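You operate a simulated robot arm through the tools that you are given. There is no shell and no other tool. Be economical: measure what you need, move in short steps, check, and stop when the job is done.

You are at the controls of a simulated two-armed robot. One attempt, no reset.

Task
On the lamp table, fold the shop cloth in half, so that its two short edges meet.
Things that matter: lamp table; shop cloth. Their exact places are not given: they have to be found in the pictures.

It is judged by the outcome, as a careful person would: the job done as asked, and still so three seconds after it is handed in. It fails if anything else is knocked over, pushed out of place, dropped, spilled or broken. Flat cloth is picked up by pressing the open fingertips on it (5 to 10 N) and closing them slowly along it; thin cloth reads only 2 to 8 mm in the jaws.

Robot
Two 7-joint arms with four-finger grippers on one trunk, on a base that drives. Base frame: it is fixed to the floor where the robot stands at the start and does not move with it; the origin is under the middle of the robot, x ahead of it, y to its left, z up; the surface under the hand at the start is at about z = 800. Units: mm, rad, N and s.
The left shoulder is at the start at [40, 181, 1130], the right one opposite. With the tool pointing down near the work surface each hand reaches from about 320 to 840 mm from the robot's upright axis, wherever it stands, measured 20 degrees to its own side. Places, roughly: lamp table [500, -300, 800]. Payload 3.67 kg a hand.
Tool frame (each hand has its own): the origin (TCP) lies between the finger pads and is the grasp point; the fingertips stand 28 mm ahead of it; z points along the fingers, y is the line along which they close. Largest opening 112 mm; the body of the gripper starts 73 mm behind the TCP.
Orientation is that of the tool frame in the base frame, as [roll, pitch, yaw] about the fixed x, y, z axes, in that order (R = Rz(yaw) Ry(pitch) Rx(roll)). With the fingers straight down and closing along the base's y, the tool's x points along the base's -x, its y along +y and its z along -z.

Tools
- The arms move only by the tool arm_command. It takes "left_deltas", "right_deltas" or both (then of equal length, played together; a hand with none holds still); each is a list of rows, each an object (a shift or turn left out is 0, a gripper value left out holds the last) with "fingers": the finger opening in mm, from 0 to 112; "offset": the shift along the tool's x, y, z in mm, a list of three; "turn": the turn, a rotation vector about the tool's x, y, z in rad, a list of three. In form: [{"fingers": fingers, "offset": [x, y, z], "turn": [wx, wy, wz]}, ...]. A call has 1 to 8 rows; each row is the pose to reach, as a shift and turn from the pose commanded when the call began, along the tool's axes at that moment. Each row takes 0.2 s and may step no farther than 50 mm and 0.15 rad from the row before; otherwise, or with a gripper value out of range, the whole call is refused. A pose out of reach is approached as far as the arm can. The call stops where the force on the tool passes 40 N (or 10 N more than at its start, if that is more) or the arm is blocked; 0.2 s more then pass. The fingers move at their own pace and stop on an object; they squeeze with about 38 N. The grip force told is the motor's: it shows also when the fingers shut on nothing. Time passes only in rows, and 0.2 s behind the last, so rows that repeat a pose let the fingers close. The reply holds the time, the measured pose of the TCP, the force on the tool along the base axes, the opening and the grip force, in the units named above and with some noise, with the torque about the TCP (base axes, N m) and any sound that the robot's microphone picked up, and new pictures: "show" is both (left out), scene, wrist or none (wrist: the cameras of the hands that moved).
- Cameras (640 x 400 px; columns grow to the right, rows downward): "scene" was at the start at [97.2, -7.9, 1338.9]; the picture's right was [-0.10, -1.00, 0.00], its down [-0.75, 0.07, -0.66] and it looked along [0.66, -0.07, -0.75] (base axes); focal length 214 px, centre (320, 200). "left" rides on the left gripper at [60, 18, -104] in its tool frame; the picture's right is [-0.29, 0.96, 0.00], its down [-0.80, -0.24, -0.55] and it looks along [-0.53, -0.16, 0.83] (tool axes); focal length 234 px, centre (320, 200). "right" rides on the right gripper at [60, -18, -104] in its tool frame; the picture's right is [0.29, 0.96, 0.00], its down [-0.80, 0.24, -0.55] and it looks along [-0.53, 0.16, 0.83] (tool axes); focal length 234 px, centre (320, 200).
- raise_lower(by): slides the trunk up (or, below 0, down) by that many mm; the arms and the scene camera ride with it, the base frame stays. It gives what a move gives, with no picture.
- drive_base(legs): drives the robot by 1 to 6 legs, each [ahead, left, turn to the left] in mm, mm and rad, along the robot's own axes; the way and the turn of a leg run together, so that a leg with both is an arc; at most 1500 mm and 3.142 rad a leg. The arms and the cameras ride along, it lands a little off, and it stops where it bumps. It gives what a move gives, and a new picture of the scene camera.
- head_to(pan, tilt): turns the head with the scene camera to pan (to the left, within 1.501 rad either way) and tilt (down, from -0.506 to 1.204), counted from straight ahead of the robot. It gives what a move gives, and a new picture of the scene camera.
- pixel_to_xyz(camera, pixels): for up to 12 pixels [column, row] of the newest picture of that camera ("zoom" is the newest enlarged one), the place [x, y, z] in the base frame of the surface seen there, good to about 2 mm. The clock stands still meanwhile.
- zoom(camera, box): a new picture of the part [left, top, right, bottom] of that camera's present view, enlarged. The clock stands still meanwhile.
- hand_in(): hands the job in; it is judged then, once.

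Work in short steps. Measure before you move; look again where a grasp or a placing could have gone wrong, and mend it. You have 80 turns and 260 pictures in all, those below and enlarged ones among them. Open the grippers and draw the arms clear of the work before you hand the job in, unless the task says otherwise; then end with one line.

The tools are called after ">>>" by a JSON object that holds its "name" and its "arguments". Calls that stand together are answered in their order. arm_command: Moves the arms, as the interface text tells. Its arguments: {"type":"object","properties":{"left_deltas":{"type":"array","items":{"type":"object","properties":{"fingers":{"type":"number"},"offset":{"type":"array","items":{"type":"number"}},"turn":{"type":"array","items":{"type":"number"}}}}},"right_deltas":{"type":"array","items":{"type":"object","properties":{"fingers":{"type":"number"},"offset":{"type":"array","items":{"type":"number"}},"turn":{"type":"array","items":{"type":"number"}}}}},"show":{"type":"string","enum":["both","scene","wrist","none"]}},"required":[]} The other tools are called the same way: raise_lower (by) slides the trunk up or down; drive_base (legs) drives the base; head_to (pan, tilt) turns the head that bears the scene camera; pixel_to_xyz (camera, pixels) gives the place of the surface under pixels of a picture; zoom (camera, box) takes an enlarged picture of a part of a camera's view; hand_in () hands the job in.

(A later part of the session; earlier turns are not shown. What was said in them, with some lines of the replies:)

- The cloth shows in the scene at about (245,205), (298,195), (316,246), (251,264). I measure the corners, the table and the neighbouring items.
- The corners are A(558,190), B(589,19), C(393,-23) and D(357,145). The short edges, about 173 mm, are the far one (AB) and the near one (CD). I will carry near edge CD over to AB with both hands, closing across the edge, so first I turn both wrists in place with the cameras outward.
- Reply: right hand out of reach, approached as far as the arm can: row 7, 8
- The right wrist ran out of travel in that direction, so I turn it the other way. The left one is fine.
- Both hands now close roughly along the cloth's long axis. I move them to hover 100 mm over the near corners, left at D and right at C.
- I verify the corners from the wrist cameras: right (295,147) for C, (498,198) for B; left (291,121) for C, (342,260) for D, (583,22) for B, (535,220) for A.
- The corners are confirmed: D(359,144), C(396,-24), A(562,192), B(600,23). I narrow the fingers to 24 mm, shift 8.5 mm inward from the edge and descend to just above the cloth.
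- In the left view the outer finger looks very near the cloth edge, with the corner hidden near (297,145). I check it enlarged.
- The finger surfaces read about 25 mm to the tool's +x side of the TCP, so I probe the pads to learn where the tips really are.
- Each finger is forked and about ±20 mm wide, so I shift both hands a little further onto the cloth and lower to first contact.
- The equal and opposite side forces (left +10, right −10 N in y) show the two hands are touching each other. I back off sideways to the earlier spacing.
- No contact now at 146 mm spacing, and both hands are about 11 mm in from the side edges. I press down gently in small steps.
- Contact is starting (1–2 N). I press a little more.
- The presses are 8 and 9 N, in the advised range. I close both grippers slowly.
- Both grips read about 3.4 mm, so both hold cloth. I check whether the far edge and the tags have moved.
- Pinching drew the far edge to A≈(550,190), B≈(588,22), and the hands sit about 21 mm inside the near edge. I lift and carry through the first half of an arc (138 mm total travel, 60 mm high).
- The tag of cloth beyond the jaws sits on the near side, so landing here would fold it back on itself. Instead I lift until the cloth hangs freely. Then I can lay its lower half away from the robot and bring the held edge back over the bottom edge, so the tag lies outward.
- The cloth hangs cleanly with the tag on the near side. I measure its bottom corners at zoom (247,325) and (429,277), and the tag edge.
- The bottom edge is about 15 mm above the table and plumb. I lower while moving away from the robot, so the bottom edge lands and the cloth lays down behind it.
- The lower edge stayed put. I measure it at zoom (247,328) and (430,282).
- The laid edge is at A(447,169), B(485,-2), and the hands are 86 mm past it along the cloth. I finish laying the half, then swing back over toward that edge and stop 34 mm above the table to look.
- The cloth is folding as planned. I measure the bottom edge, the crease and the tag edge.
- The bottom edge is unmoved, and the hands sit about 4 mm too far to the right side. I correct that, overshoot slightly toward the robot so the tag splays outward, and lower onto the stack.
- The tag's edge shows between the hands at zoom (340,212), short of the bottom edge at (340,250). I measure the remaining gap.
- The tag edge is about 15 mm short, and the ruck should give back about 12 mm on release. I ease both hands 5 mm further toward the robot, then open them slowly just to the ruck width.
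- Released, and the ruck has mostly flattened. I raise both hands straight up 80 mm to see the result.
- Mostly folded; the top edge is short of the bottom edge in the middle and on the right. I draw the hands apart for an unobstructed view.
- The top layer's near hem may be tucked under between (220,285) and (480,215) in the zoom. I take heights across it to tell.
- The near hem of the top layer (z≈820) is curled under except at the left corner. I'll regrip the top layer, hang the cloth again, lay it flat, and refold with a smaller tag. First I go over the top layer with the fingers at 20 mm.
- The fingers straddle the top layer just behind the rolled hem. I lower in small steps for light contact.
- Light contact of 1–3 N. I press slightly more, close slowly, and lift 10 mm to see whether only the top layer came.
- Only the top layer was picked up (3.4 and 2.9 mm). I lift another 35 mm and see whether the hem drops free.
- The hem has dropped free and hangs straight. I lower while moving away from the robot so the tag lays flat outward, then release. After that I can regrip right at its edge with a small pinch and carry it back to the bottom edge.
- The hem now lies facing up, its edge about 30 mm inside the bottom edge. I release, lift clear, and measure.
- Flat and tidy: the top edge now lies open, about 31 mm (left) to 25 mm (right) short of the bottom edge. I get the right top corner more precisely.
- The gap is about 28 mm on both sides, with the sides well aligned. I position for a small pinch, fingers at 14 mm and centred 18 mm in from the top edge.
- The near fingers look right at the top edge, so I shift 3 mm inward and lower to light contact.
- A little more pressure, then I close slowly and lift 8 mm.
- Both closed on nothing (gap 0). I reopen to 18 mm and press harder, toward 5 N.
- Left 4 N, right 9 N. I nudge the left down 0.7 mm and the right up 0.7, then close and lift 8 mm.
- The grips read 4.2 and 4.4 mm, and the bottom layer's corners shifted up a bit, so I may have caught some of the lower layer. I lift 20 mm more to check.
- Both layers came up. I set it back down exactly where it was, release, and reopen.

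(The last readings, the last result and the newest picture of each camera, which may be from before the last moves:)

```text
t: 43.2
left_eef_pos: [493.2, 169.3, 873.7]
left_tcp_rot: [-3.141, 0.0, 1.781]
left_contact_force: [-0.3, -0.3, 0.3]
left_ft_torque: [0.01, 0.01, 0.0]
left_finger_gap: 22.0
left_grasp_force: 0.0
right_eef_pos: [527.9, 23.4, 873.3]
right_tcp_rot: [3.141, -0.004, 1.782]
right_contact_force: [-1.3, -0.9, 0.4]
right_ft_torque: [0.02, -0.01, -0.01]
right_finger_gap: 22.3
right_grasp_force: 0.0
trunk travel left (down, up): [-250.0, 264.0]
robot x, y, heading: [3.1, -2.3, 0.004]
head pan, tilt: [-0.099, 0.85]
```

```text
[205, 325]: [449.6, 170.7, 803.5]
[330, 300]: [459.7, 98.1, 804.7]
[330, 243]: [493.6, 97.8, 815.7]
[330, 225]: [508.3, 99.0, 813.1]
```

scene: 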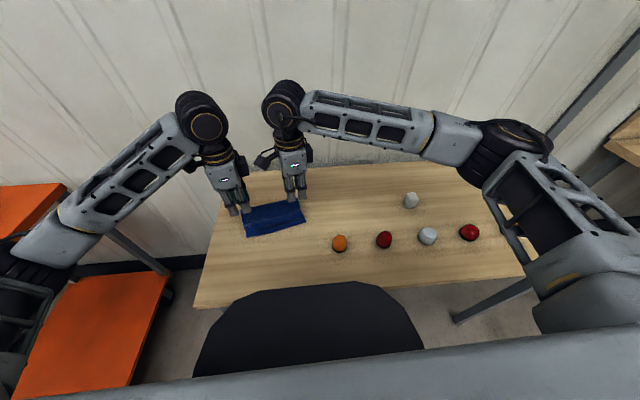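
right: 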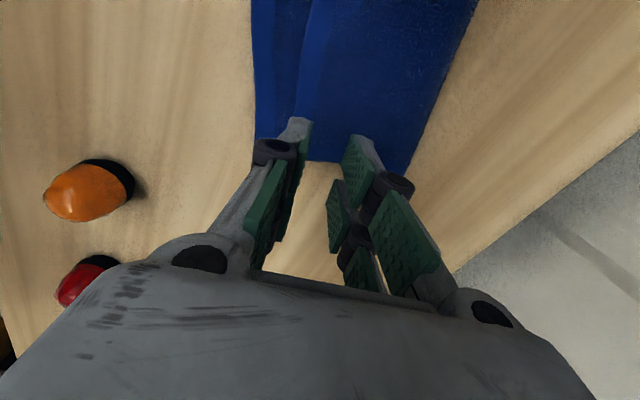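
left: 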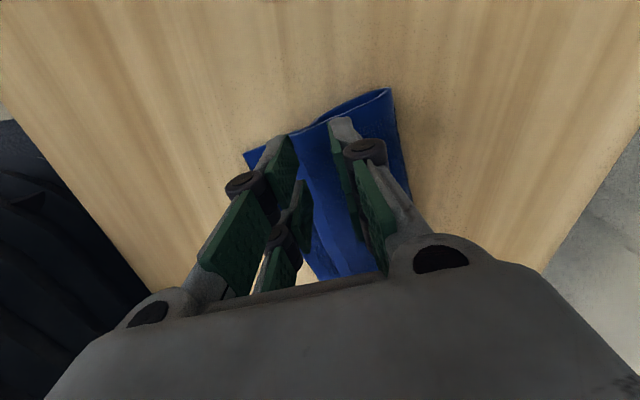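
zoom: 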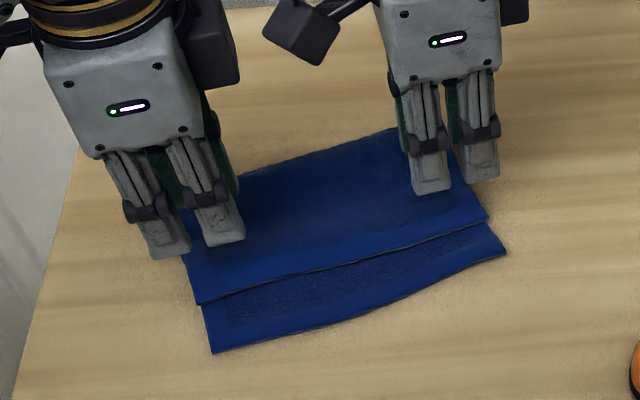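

It settled flat again. I measure both near edges afresh for the next pinch.

>>> {"name": "pixel_to_xyz", "arguments": {"camera": "zoom", "pixels": [[214, 348], [502, 252], [330, 320], [200, 299], [483, 218], [330, 263], [330, 255], [230, 270], [450, 215]]}}

```text
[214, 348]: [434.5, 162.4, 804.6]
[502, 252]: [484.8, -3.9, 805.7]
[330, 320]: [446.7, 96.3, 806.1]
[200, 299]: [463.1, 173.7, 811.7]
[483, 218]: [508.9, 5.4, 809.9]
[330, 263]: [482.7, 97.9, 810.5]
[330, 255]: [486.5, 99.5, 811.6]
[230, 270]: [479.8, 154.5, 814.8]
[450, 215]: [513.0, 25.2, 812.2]
```

The cloth turned about 4°, but the layers agree: the gap is 31 mm on the left and 26 mm on the right. The hands are still well placed, so I descend with the 22 mm opening to very light contact, as in the first clean single-layer pick.

>>> {"name": "arm_command", "arguments": {"left_deltas": [{"offset": [0, -3, 12]}, {"offset": [0, -3, 25]}, {"offset": [0, -3, 34]}, {"offset": [0, -3, 37]}, {"offset": [0, -3, 38]}], "right_deltas": [{"offset": [0, 2, 12]}, {"offset": [0, 2, 25]}, {"offset": [0, 2, 34]}, {"offset": [0, 2, 37]}, {"offset": [0, 2, 38]}], "show": "none"}}

```text
t: 44.4
left_eef_pos: [492.9, 168.0, 836.5]
left_tcp_rot: [-3.141, 0.001, 1.782]
left_contact_force: [-0.3, 0.6, 1.3]
left_ft_torque: [-0.06, 0.04, -0.01]
left_finger_gap: 21.7
left_grasp_force: 0.1
right_eef_pos: [529.1, 23.8, 835.6]
right_tcp_rot: [3.14, -0.005, 1.782]
right_contact_force: [0.6, 1.2, 2.1]
right_ft_torque: [0.05, -0.01, -0.05]
right_finger_gap: 21.8
right_grasp_force: 0.0
trunk travel left (down, up): [-250.0, 264.0]
robot x, y, heading: [-0.3, 2.0, -0.001]
head pan, tilt: [-0.099, 0.85]
```

Contact is 1.3 and 2.1 N. I press a hair more, close slowly, and lift 14 mm to check.

>>> {"name": "arm_command", "arguments": {"left_deltas": [{"offset": [0, 0, 0.8]}, {"offset": [0, 0, 0.8], "fingers": 16}, {"offset": [0, 0, 0.8], "fingers": 11}, {"offset": [0, 0, 0.8], "fingers": 5}, {"offset": [0, 0, 0.8], "fingers": 0}, {"offset": [0, 0, 0.8]}, {"offset": [0, 0, -6]}, {"offset": [0, 0, -14]}], "right_deltas": [{"offset": [0, 0, 0.4]}, {"offset": [0, 0, 0.4], "fingers": 16}, {"offset": [0, 0, 0.4], "fingers": 11}, {"offset": [0, 0, 0.4], "fingers": 5}, {"offset": [0, 0, 0.4], "fingers": 0}, {"offset": [0, 0, 0.4]}, {"offset": [0, 0, -6]}, {"offset": [0, 0, -14]}], "show": "wrist"}}

>>> {"name": "zoom", "arguments": {"camera": "scene", "box": [220, 170, 320, 250]}}

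```text
t: 46.2
left_eef_pos: [492.0, 169.2, 849.4]
left_tcp_rot: [3.14, 0.0, 1.783]
left_contact_force: [0.6, -1.3, 0.2]
left_ft_torque: [-0.02, 0.02, -0.01]
left_finger_gap: 5.3
left_grasp_force: 37.7
right_eef_pos: [529.3, 23.2, 848.1]
right_tcp_rot: [-3.142, -0.006, 1.783]
right_contact_force: [0.1, 0.7, 0.5]
right_ft_torque: [0.04, 0.04, 0.03]
right_finger_gap: 3.3
right_grasp_force: 37.5
trunk travel left (down, up): [-250.0, 264.0]
robot x, y, heading: [-2.9, 3.5, -0.001]
head pan, tilt: [-0.099, 0.85]
```

right: 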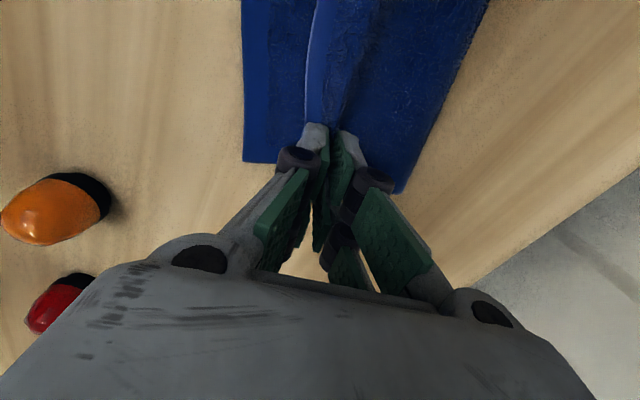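
left: 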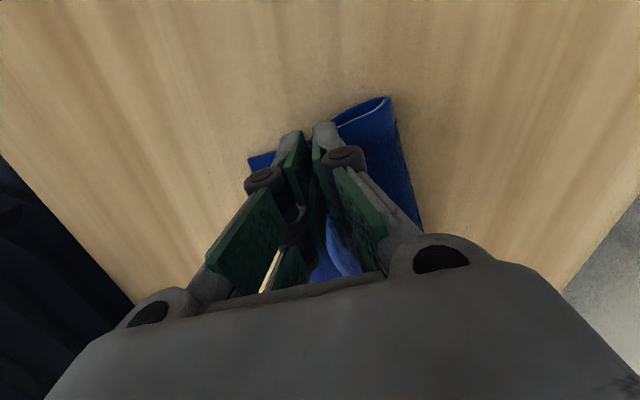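

```text
5.00 times, centred on (270, 210) of scene
```

zoom: 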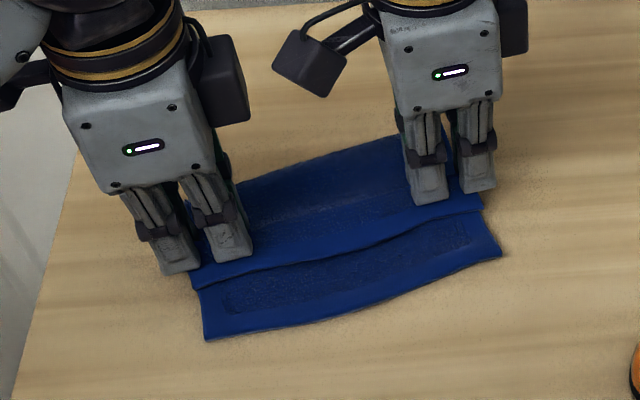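

The right has a single layer (3.3 mm); the left caught both (5.3 mm). Keeping the right held, I set the left back down, open it, and back off to just above the cloth.

>>> {"name": "arm_command", "arguments": {"left_deltas": [{"offset": [0, 0, 7]}, {"offset": [0, 0, 12]}, {"offset": [0, 0, 12], "fingers": 10}, {"offset": [0, 0, 12], "fingers": 20}, {"offset": [0, 0, 12], "fingers": 24}, {"offset": [0, 0, 0]}, {"offset": [0, 0, -10]}], "show": "wrist"}}

>>> {"name": "zoom", "arguments": {"camera": "scene", "box": [220, 170, 320, 250]}}

>>> {"name": "pixel_to_xyz", "arguments": {"camera": "zoom", "pixels": [[208, 335], [499, 252], [196, 289], [270, 270], [270, 255], [240, 265], [480, 204]]}}

```text
t: 47.8
left_eef_pos: [492.6, 169.1, 858.3]
left_tcp_rot: [3.14, 0.002, 1.782]
left_contact_force: [-0.3, -1.4, 1.1]
left_ft_torque: [0.03, 0.01, 0.01]
left_finger_gap: 23.8
left_grasp_force: 0.1
right_eef_pos: [529.7, 23.1, 849.2]
right_tcp_rot: [3.141, -0.003, 1.783]
right_contact_force: [-0.1, 0.1, -0.8]
right_ft_torque: [-0.01, -0.05, 0.04]
right_finger_gap: 3.7
right_grasp_force: 37.6
trunk travel left (down, up): [-250.0, 264.0]
robot x, y, heading: [1.5, 4.9, 0.001]
head pan, tilt: [-0.099, 0.85]
```

left: 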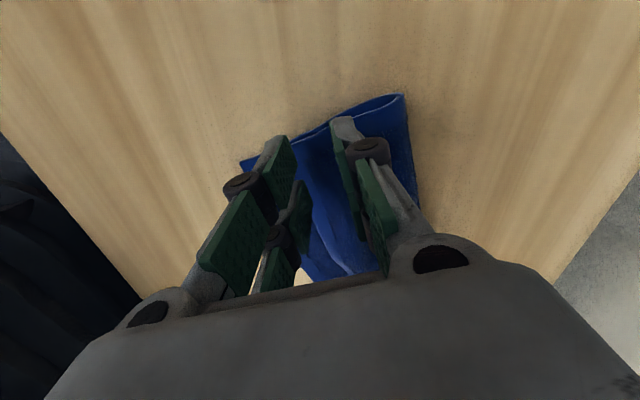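

```text
5.00 times, centred on (270, 210) of scene
```

zoom: 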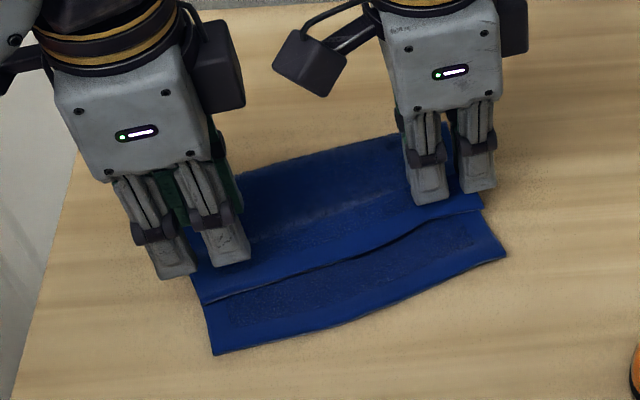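

```text
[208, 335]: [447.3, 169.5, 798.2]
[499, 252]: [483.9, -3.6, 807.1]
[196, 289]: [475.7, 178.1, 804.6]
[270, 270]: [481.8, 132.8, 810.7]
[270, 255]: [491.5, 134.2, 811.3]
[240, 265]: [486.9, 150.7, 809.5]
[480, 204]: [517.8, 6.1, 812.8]
```

I raise the right hand 12 mm more to help separate the layers, and bring the left to feather contact.

>>> {"name": "arm_command", "arguments": {"left_deltas": [{"offset": [0, 0, 8]}, {"offset": [0, 0, 16]}, {"offset": [0, 0, 19]}, {"offset": [0, 0, 20]}], "right_deltas": [{"offset": [0, 0, -4]}, {"offset": [0, 0, -8]}, {"offset": [0, 0, -12]}, {"offset": [0, 0, -12]}], "show": "none"}}

```text
t: 48.8
left_eef_pos: [492.5, 168.4, 838.4]
left_tcp_rot: [3.141, -0.001, 1.782]
left_contact_force: [-0.4, 0.0, 0.3]
left_ft_torque: [-0.03, 0.01, 0.01]
left_finger_gap: 23.9
left_grasp_force: 0.1
right_eef_pos: [530.3, 22.9, 861.5]
right_tcp_rot: [3.141, -0.006, 1.782]
right_contact_force: [-0.4, -0.6, -0.5]
right_ft_torque: [0.04, -0.01, 0.02]
right_finger_gap: 3.6
right_grasp_force: 38.3
trunk travel left (down, up): [-250.0, 264.0]
robot x, y, heading: [2.0, -3.1, 0.001]
head pan, tilt: [-0.099, 0.85]
```

No contact yet at 838. I go 1.8 mm lower, close slowly while rising slightly so only the top layer rucks, then lift.

>>> {"name": "arm_command", "arguments": {"left_deltas": [{"offset": [0, 0, 1.8]}, {"offset": [0, 0, 1.8], "fingers": 17}, {"offset": [0, 0, 1.5], "fingers": 12}, {"offset": [0, 0, 0.8], "fingers": 6}, {"offset": [0, 0, 0], "fingers": 0}, {"offset": [0, 0, 0]}, {"offset": [0, 0, -8]}, {"offset": [0, 0, -16]}], "show": "wrist"}}

>>> {"name": "zoom", "arguments": {"camera": "scene", "box": [220, 170, 320, 250]}}

```text
t: 50.6
left_eef_pos: [491.6, 168.0, 856.9]
left_tcp_rot: [-3.141, 0.001, 1.782]
left_contact_force: [-0.7, -0.1, 0.1]
left_ft_torque: [0.0, 0.03, 0.04]
left_finger_gap: 2.9
left_grasp_force: 37.4
right_eef_pos: [528.9, 22.9, 860.9]
right_tcp_rot: [3.141, -0.006, 1.781]
right_contact_force: [-0.9, -0.5, -0.2]
right_ft_torque: [0.02, 0.01, 0.03]
right_finger_gap: 3.2
right_grasp_force: 37.7
trunk travel left (down, up): [-250.0, 264.0]
robot x, y, heading: [1.4, -0.5, 0.003]
head pan, tilt: [-0.099, 0.85]
```

left: 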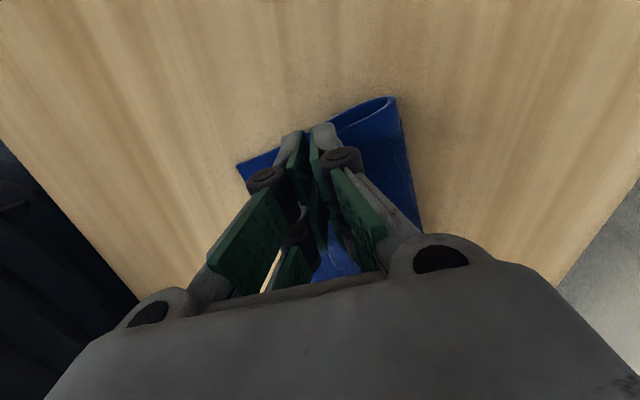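

```text
5.00 times, centred on (270, 210) of scene
```

zoom: 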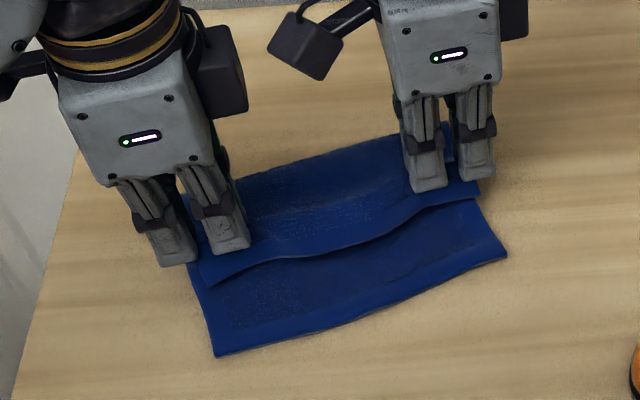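

Both hands now hold only the top layer (2.9 and 3.2 mm), hem outward. With tags clear of the bottom layer I carry the edge toward the robot, overshooting by about 8 mm at height, then look.

>>> {"name": "arm_command", "arguments": {"left_deltas": [{"offset": [0, 0, -5]}, {"offset": [-0.5, -7, -5]}, {"offset": [-1, -14, -5]}, {"offset": [-1.6, -21, -5]}, {"offset": [-2.2, -28, -5]}, {"offset": [-2.7, -34, -5]}, {"offset": [-3.1, -40, -5]}], "right_deltas": [{"offset": [0, 0, -1]}, {"offset": [-0.5, -6, -1]}, {"offset": [-1, -12, -1]}, {"offset": [-1.4, -18, -1]}, {"offset": [-1.9, -24, -1]}, {"offset": [-2.3, -29, -1]}, {"offset": [-2.6, -34, -1]}], "show": "wrist"}}

>>> {"name": "zoom", "arguments": {"camera": "scene", "box": [220, 170, 320, 250]}}

>>> {"name": "pixel_to_xyz", "arguments": {"camera": "zoom", "pixels": [[215, 350], [503, 254], [350, 315], [350, 275]]}}

```text
t: 52.2
left_eef_pos: [453.6, 157.4, 860.0]
left_tcp_rot: [3.142, 0.0, 1.782]
left_contact_force: [-0.6, -0.1, 0.3]
left_ft_torque: [0.01, 0.0, 0.03]
left_finger_gap: 3.1
left_grasp_force: 38.1
right_eef_pos: [495.7, 13.9, 862.2]
right_tcp_rot: [-3.141, -0.005, 1.782]
right_contact_force: [-0.6, 0.1, -0.3]
right_ft_torque: [0.03, 0.0, 0.02]
right_finger_gap: 3.6
right_grasp_force: 37.8
trunk travel left (down, up): [-250.0, 264.0]
robot x, y, heading: [-2.4, 1.1, -0.002]
head pan, tilt: [-0.099, 0.85]
```

right: 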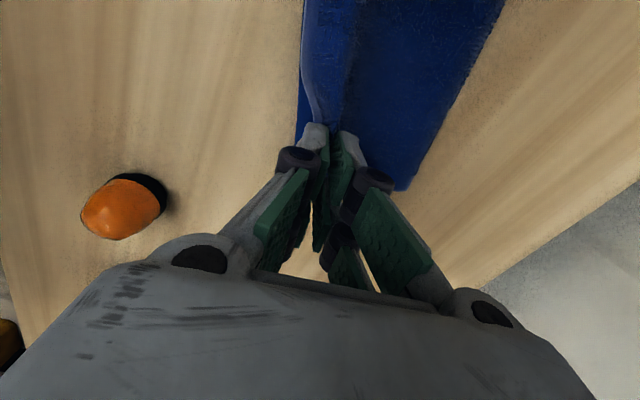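
left: 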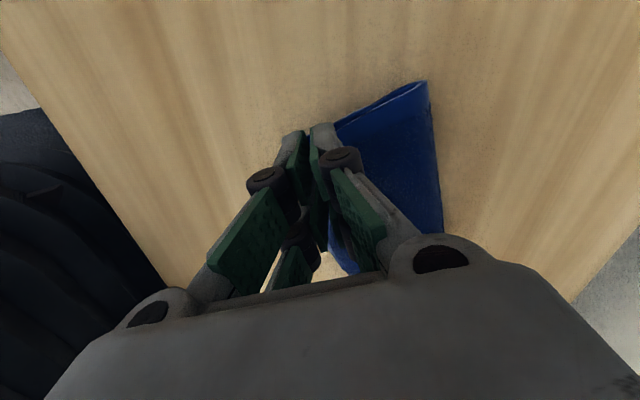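

```text
5.00 times, centred on (270, 210) of scene
```

zoom: 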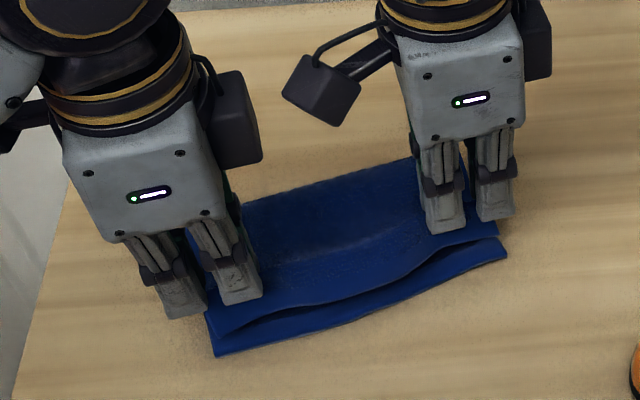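

```text
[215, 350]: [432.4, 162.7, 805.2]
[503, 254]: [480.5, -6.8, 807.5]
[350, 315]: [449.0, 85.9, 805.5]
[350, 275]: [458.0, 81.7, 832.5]
```

The bottom edge is unmoved and the hands are 19 mm past it on both sides. I lower while easing about 6 mm back away from the robot so the hem stays splayed outward.

>>> {"name": "arm_command", "arguments": {"left_deltas": [{"offset": [0, 0, 5]}, {"offset": [0, 1, 9]}, {"offset": [0.2, 2.5, 13]}, {"offset": [0.3, 4, 16]}, {"offset": [0.4, 5, 19]}, {"offset": [0.5, 6, 21]}], "right_deltas": [{"offset": [0, 0, 6]}, {"offset": [0, 1, 11]}, {"offset": [0.2, 2.5, 15]}, {"offset": [0.3, 4, 18]}, {"offset": [0.4, 5, 21]}, {"offset": [0.5, 6, 23]}], "show": "wrist"}}

>>> {"name": "zoom", "arguments": {"camera": "scene", "box": [220, 170, 320, 250]}}

```text
t: 53.6
left_eef_pos: [459.9, 160.1, 839.1]
left_tcp_rot: [-3.141, 0.001, 1.782]
left_contact_force: [-0.6, 0.5, -0.6]
left_ft_torque: [-0.02, 0.03, 0.02]
left_finger_gap: 3.1
left_grasp_force: 38.1
right_eef_pos: [503.6, 15.3, 839.8]
right_tcp_rot: [3.141, -0.005, 1.783]
right_contact_force: [-0.1, -0.1, 1.3]
right_ft_torque: [0.01, 0.02, 0.06]
right_finger_gap: 3.6
right_grasp_force: 38.1
trunk travel left (down, up): [-250.0, 264.0]
robot x, y, heading: [-1.3, -2.3, 0.001]
head pan, tilt: [-0.099, 0.85]
```

right: 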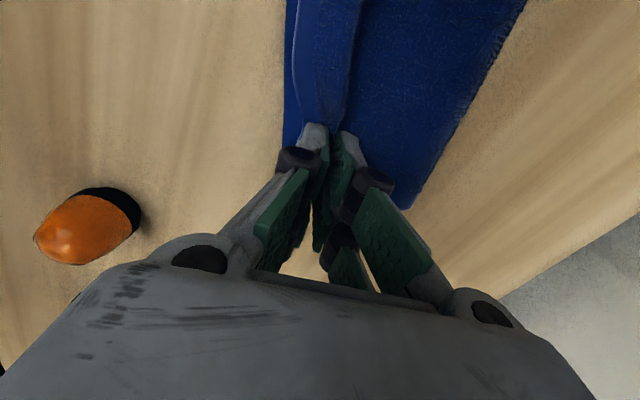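
left: 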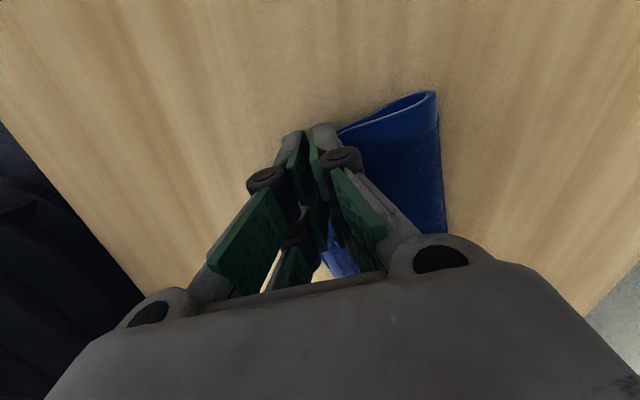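

```text
5.00 times, centred on (270, 210) of scene
```

zoom: 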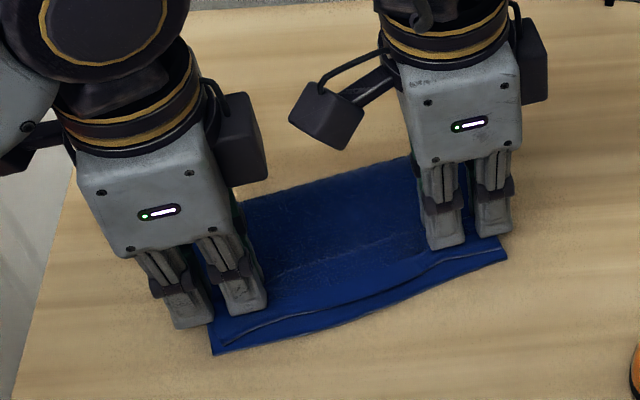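

The hem lies outward, a few mm inside the bottom edge, and the ruck should give that back. I open slowly and raise straight up.

>>> {"name": "arm_command", "arguments": {"left_deltas": [{"fingers": 8}, {"fingers": 14}, {"fingers": 20}, {"fingers": 26}, {"offset": [0, 0, -4]}, {"offset": [0, 0, -14]}, {"offset": [0, 0, -40]}, {"offset": [20, 0, -80]}], "right_deltas": [{"fingers": 8}, {"fingers": 14}, {"fingers": 20}, {"fingers": 26}, {"offset": [0, 0, -4]}, {"offset": [0, 0, -14]}, {"offset": [0, 0, -40]}, {"offset": [-20, 0, -80]}], "show": "none"}}

>>> {"name": "arm_command", "arguments": {"left_deltas": [{"offset": [40, 0, -10]}, {"offset": [80, 0, -10]}, {"offset": [120, 0, -10]}], "right_deltas": [{"offset": [-40, 0, -10]}, {"offset": [-80, 0, -10]}, {"offset": [-120, 0, -10]}], "show": "scene"}}

>>> {"name": "zoom", "arguments": {"camera": "scene", "box": [230, 190, 326, 250]}}

```text
t: 55.4
left_eef_pos: [454.9, 176.7, 921.9]
left_tcp_rot: [3.141, -0.001, 1.781]
left_contact_force: [-0.2, -0.8, -0.2]
left_ft_torque: [0.01, -0.07, 0.03]
left_finger_gap: 25.7
left_grasp_force: 0.1
right_eef_pos: [506.0, -4.6, 919.3]
right_tcp_rot: [3.14, -0.005, 1.781]
right_contact_force: [0.0, -0.5, 0.2]
right_ft_torque: [0.01, -0.05, 0.0]
right_finger_gap: 26.1
right_grasp_force: 0.0
trunk travel left (down, up): [-250.0, 264.0]
robot x, y, heading: [-2.3, 0.8, -0.001]
head pan, tilt: [-0.099, 0.85]
```

```text
t: 56.2
left_eef_pos: [430.1, 295.4, 930.6]
left_tcp_rot: [-3.141, 0.0, 1.78]
left_contact_force: [0.6, 0.5, 1.1]
left_ft_torque: [0.03, -0.01, 0.01]
left_finger_gap: 25.9
left_grasp_force: 0.0
right_eef_pos: [530.6, -122.2, 928.2]
right_tcp_rot: [3.139, -0.005, 1.781]
right_contact_force: [-0.2, 0.4, 0.4]
right_ft_torque: [-0.01, -0.04, 0.02]
right_finger_gap: 26.1
right_grasp_force: 0.1
trunk travel left (down, up): [-250.0, 264.0]
robot x, y, heading: [0.3, 1.5, 0.003]
head pan, tilt: [-0.099, 0.85]
```

scene: 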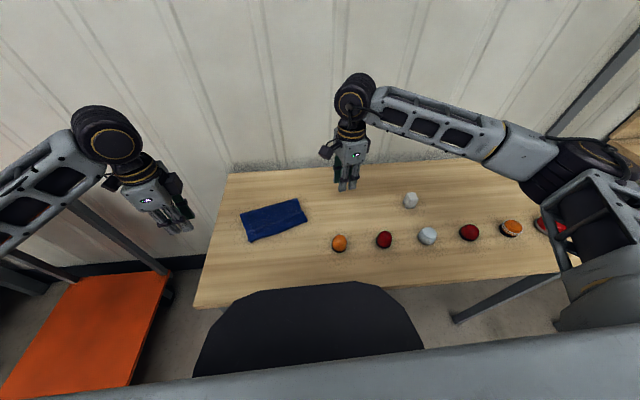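

```text
6.67 times, centred on (278, 220) of scene
```

zoom: 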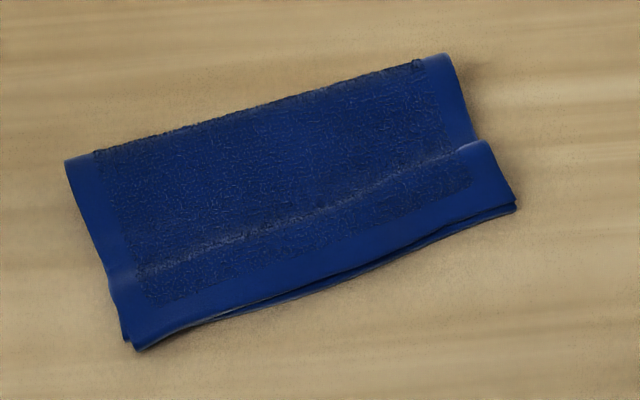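

The two short edges now meet within a few mm, with hems flat and corners aligned, and the other items are untouched. I open the grippers fully and raise the hands clear.

>>> {"name": "arm_command", "arguments": {"left_deltas": [{"offset": [10, 0, -30], "fingers": 100}, {"offset": [20, 0, -60]}], "right_deltas": [{"offset": [-10, 0, -30], "fingers": 100}, {"offset": [-20, 0, -60]}], "show": "scene"}}

>>> {"name": "zoom", "arguments": {"camera": "scene", "box": [230, 190, 326, 250]}}

```text
t: 56.8
left_eef_pos: [426.1, 315.1, 989.6]
left_tcp_rot: [-3.142, 0.0, 1.782]
left_contact_force: [0.3, -0.6, 0.0]
left_ft_torque: [-0.04, 0.02, 0.0]
left_finger_gap: 98.8
left_grasp_force: 0.1
right_eef_pos: [536.7, -142.3, 987.9]
right_tcp_rot: [-3.141, -0.006, 1.781]
right_contact_force: [-0.2, 0.5, 0.5]
right_ft_torque: [-0.01, 0.01, -0.01]
right_finger_gap: 98.9
right_grasp_force: 0.1
trunk travel left (down, up): [-250.0, 264.0]
robot x, y, heading: [-1.1, -1.4, 0.002]
head pan, tilt: [-0.099, 0.85]
```

scene: 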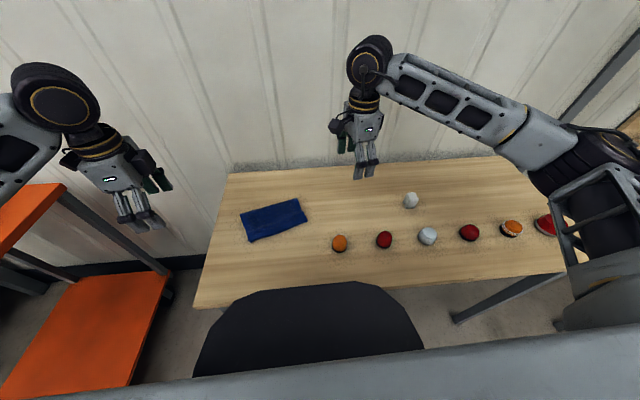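

```text
6.67 times, centred on (278, 220) of scene
```

zoom: 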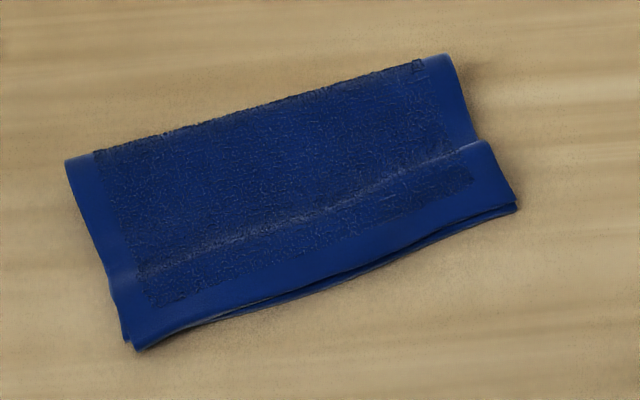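

The fold is stable and the arms are clear, so I hand it in.

>>> {"name": "hand_in", "arguments": {}}

```text
The job is handed in.
```

The shop cloth on the lamp table is folded in half with its two short edges meeting to within a few millimetres, nothing else was disturbed, and the job is handed in.
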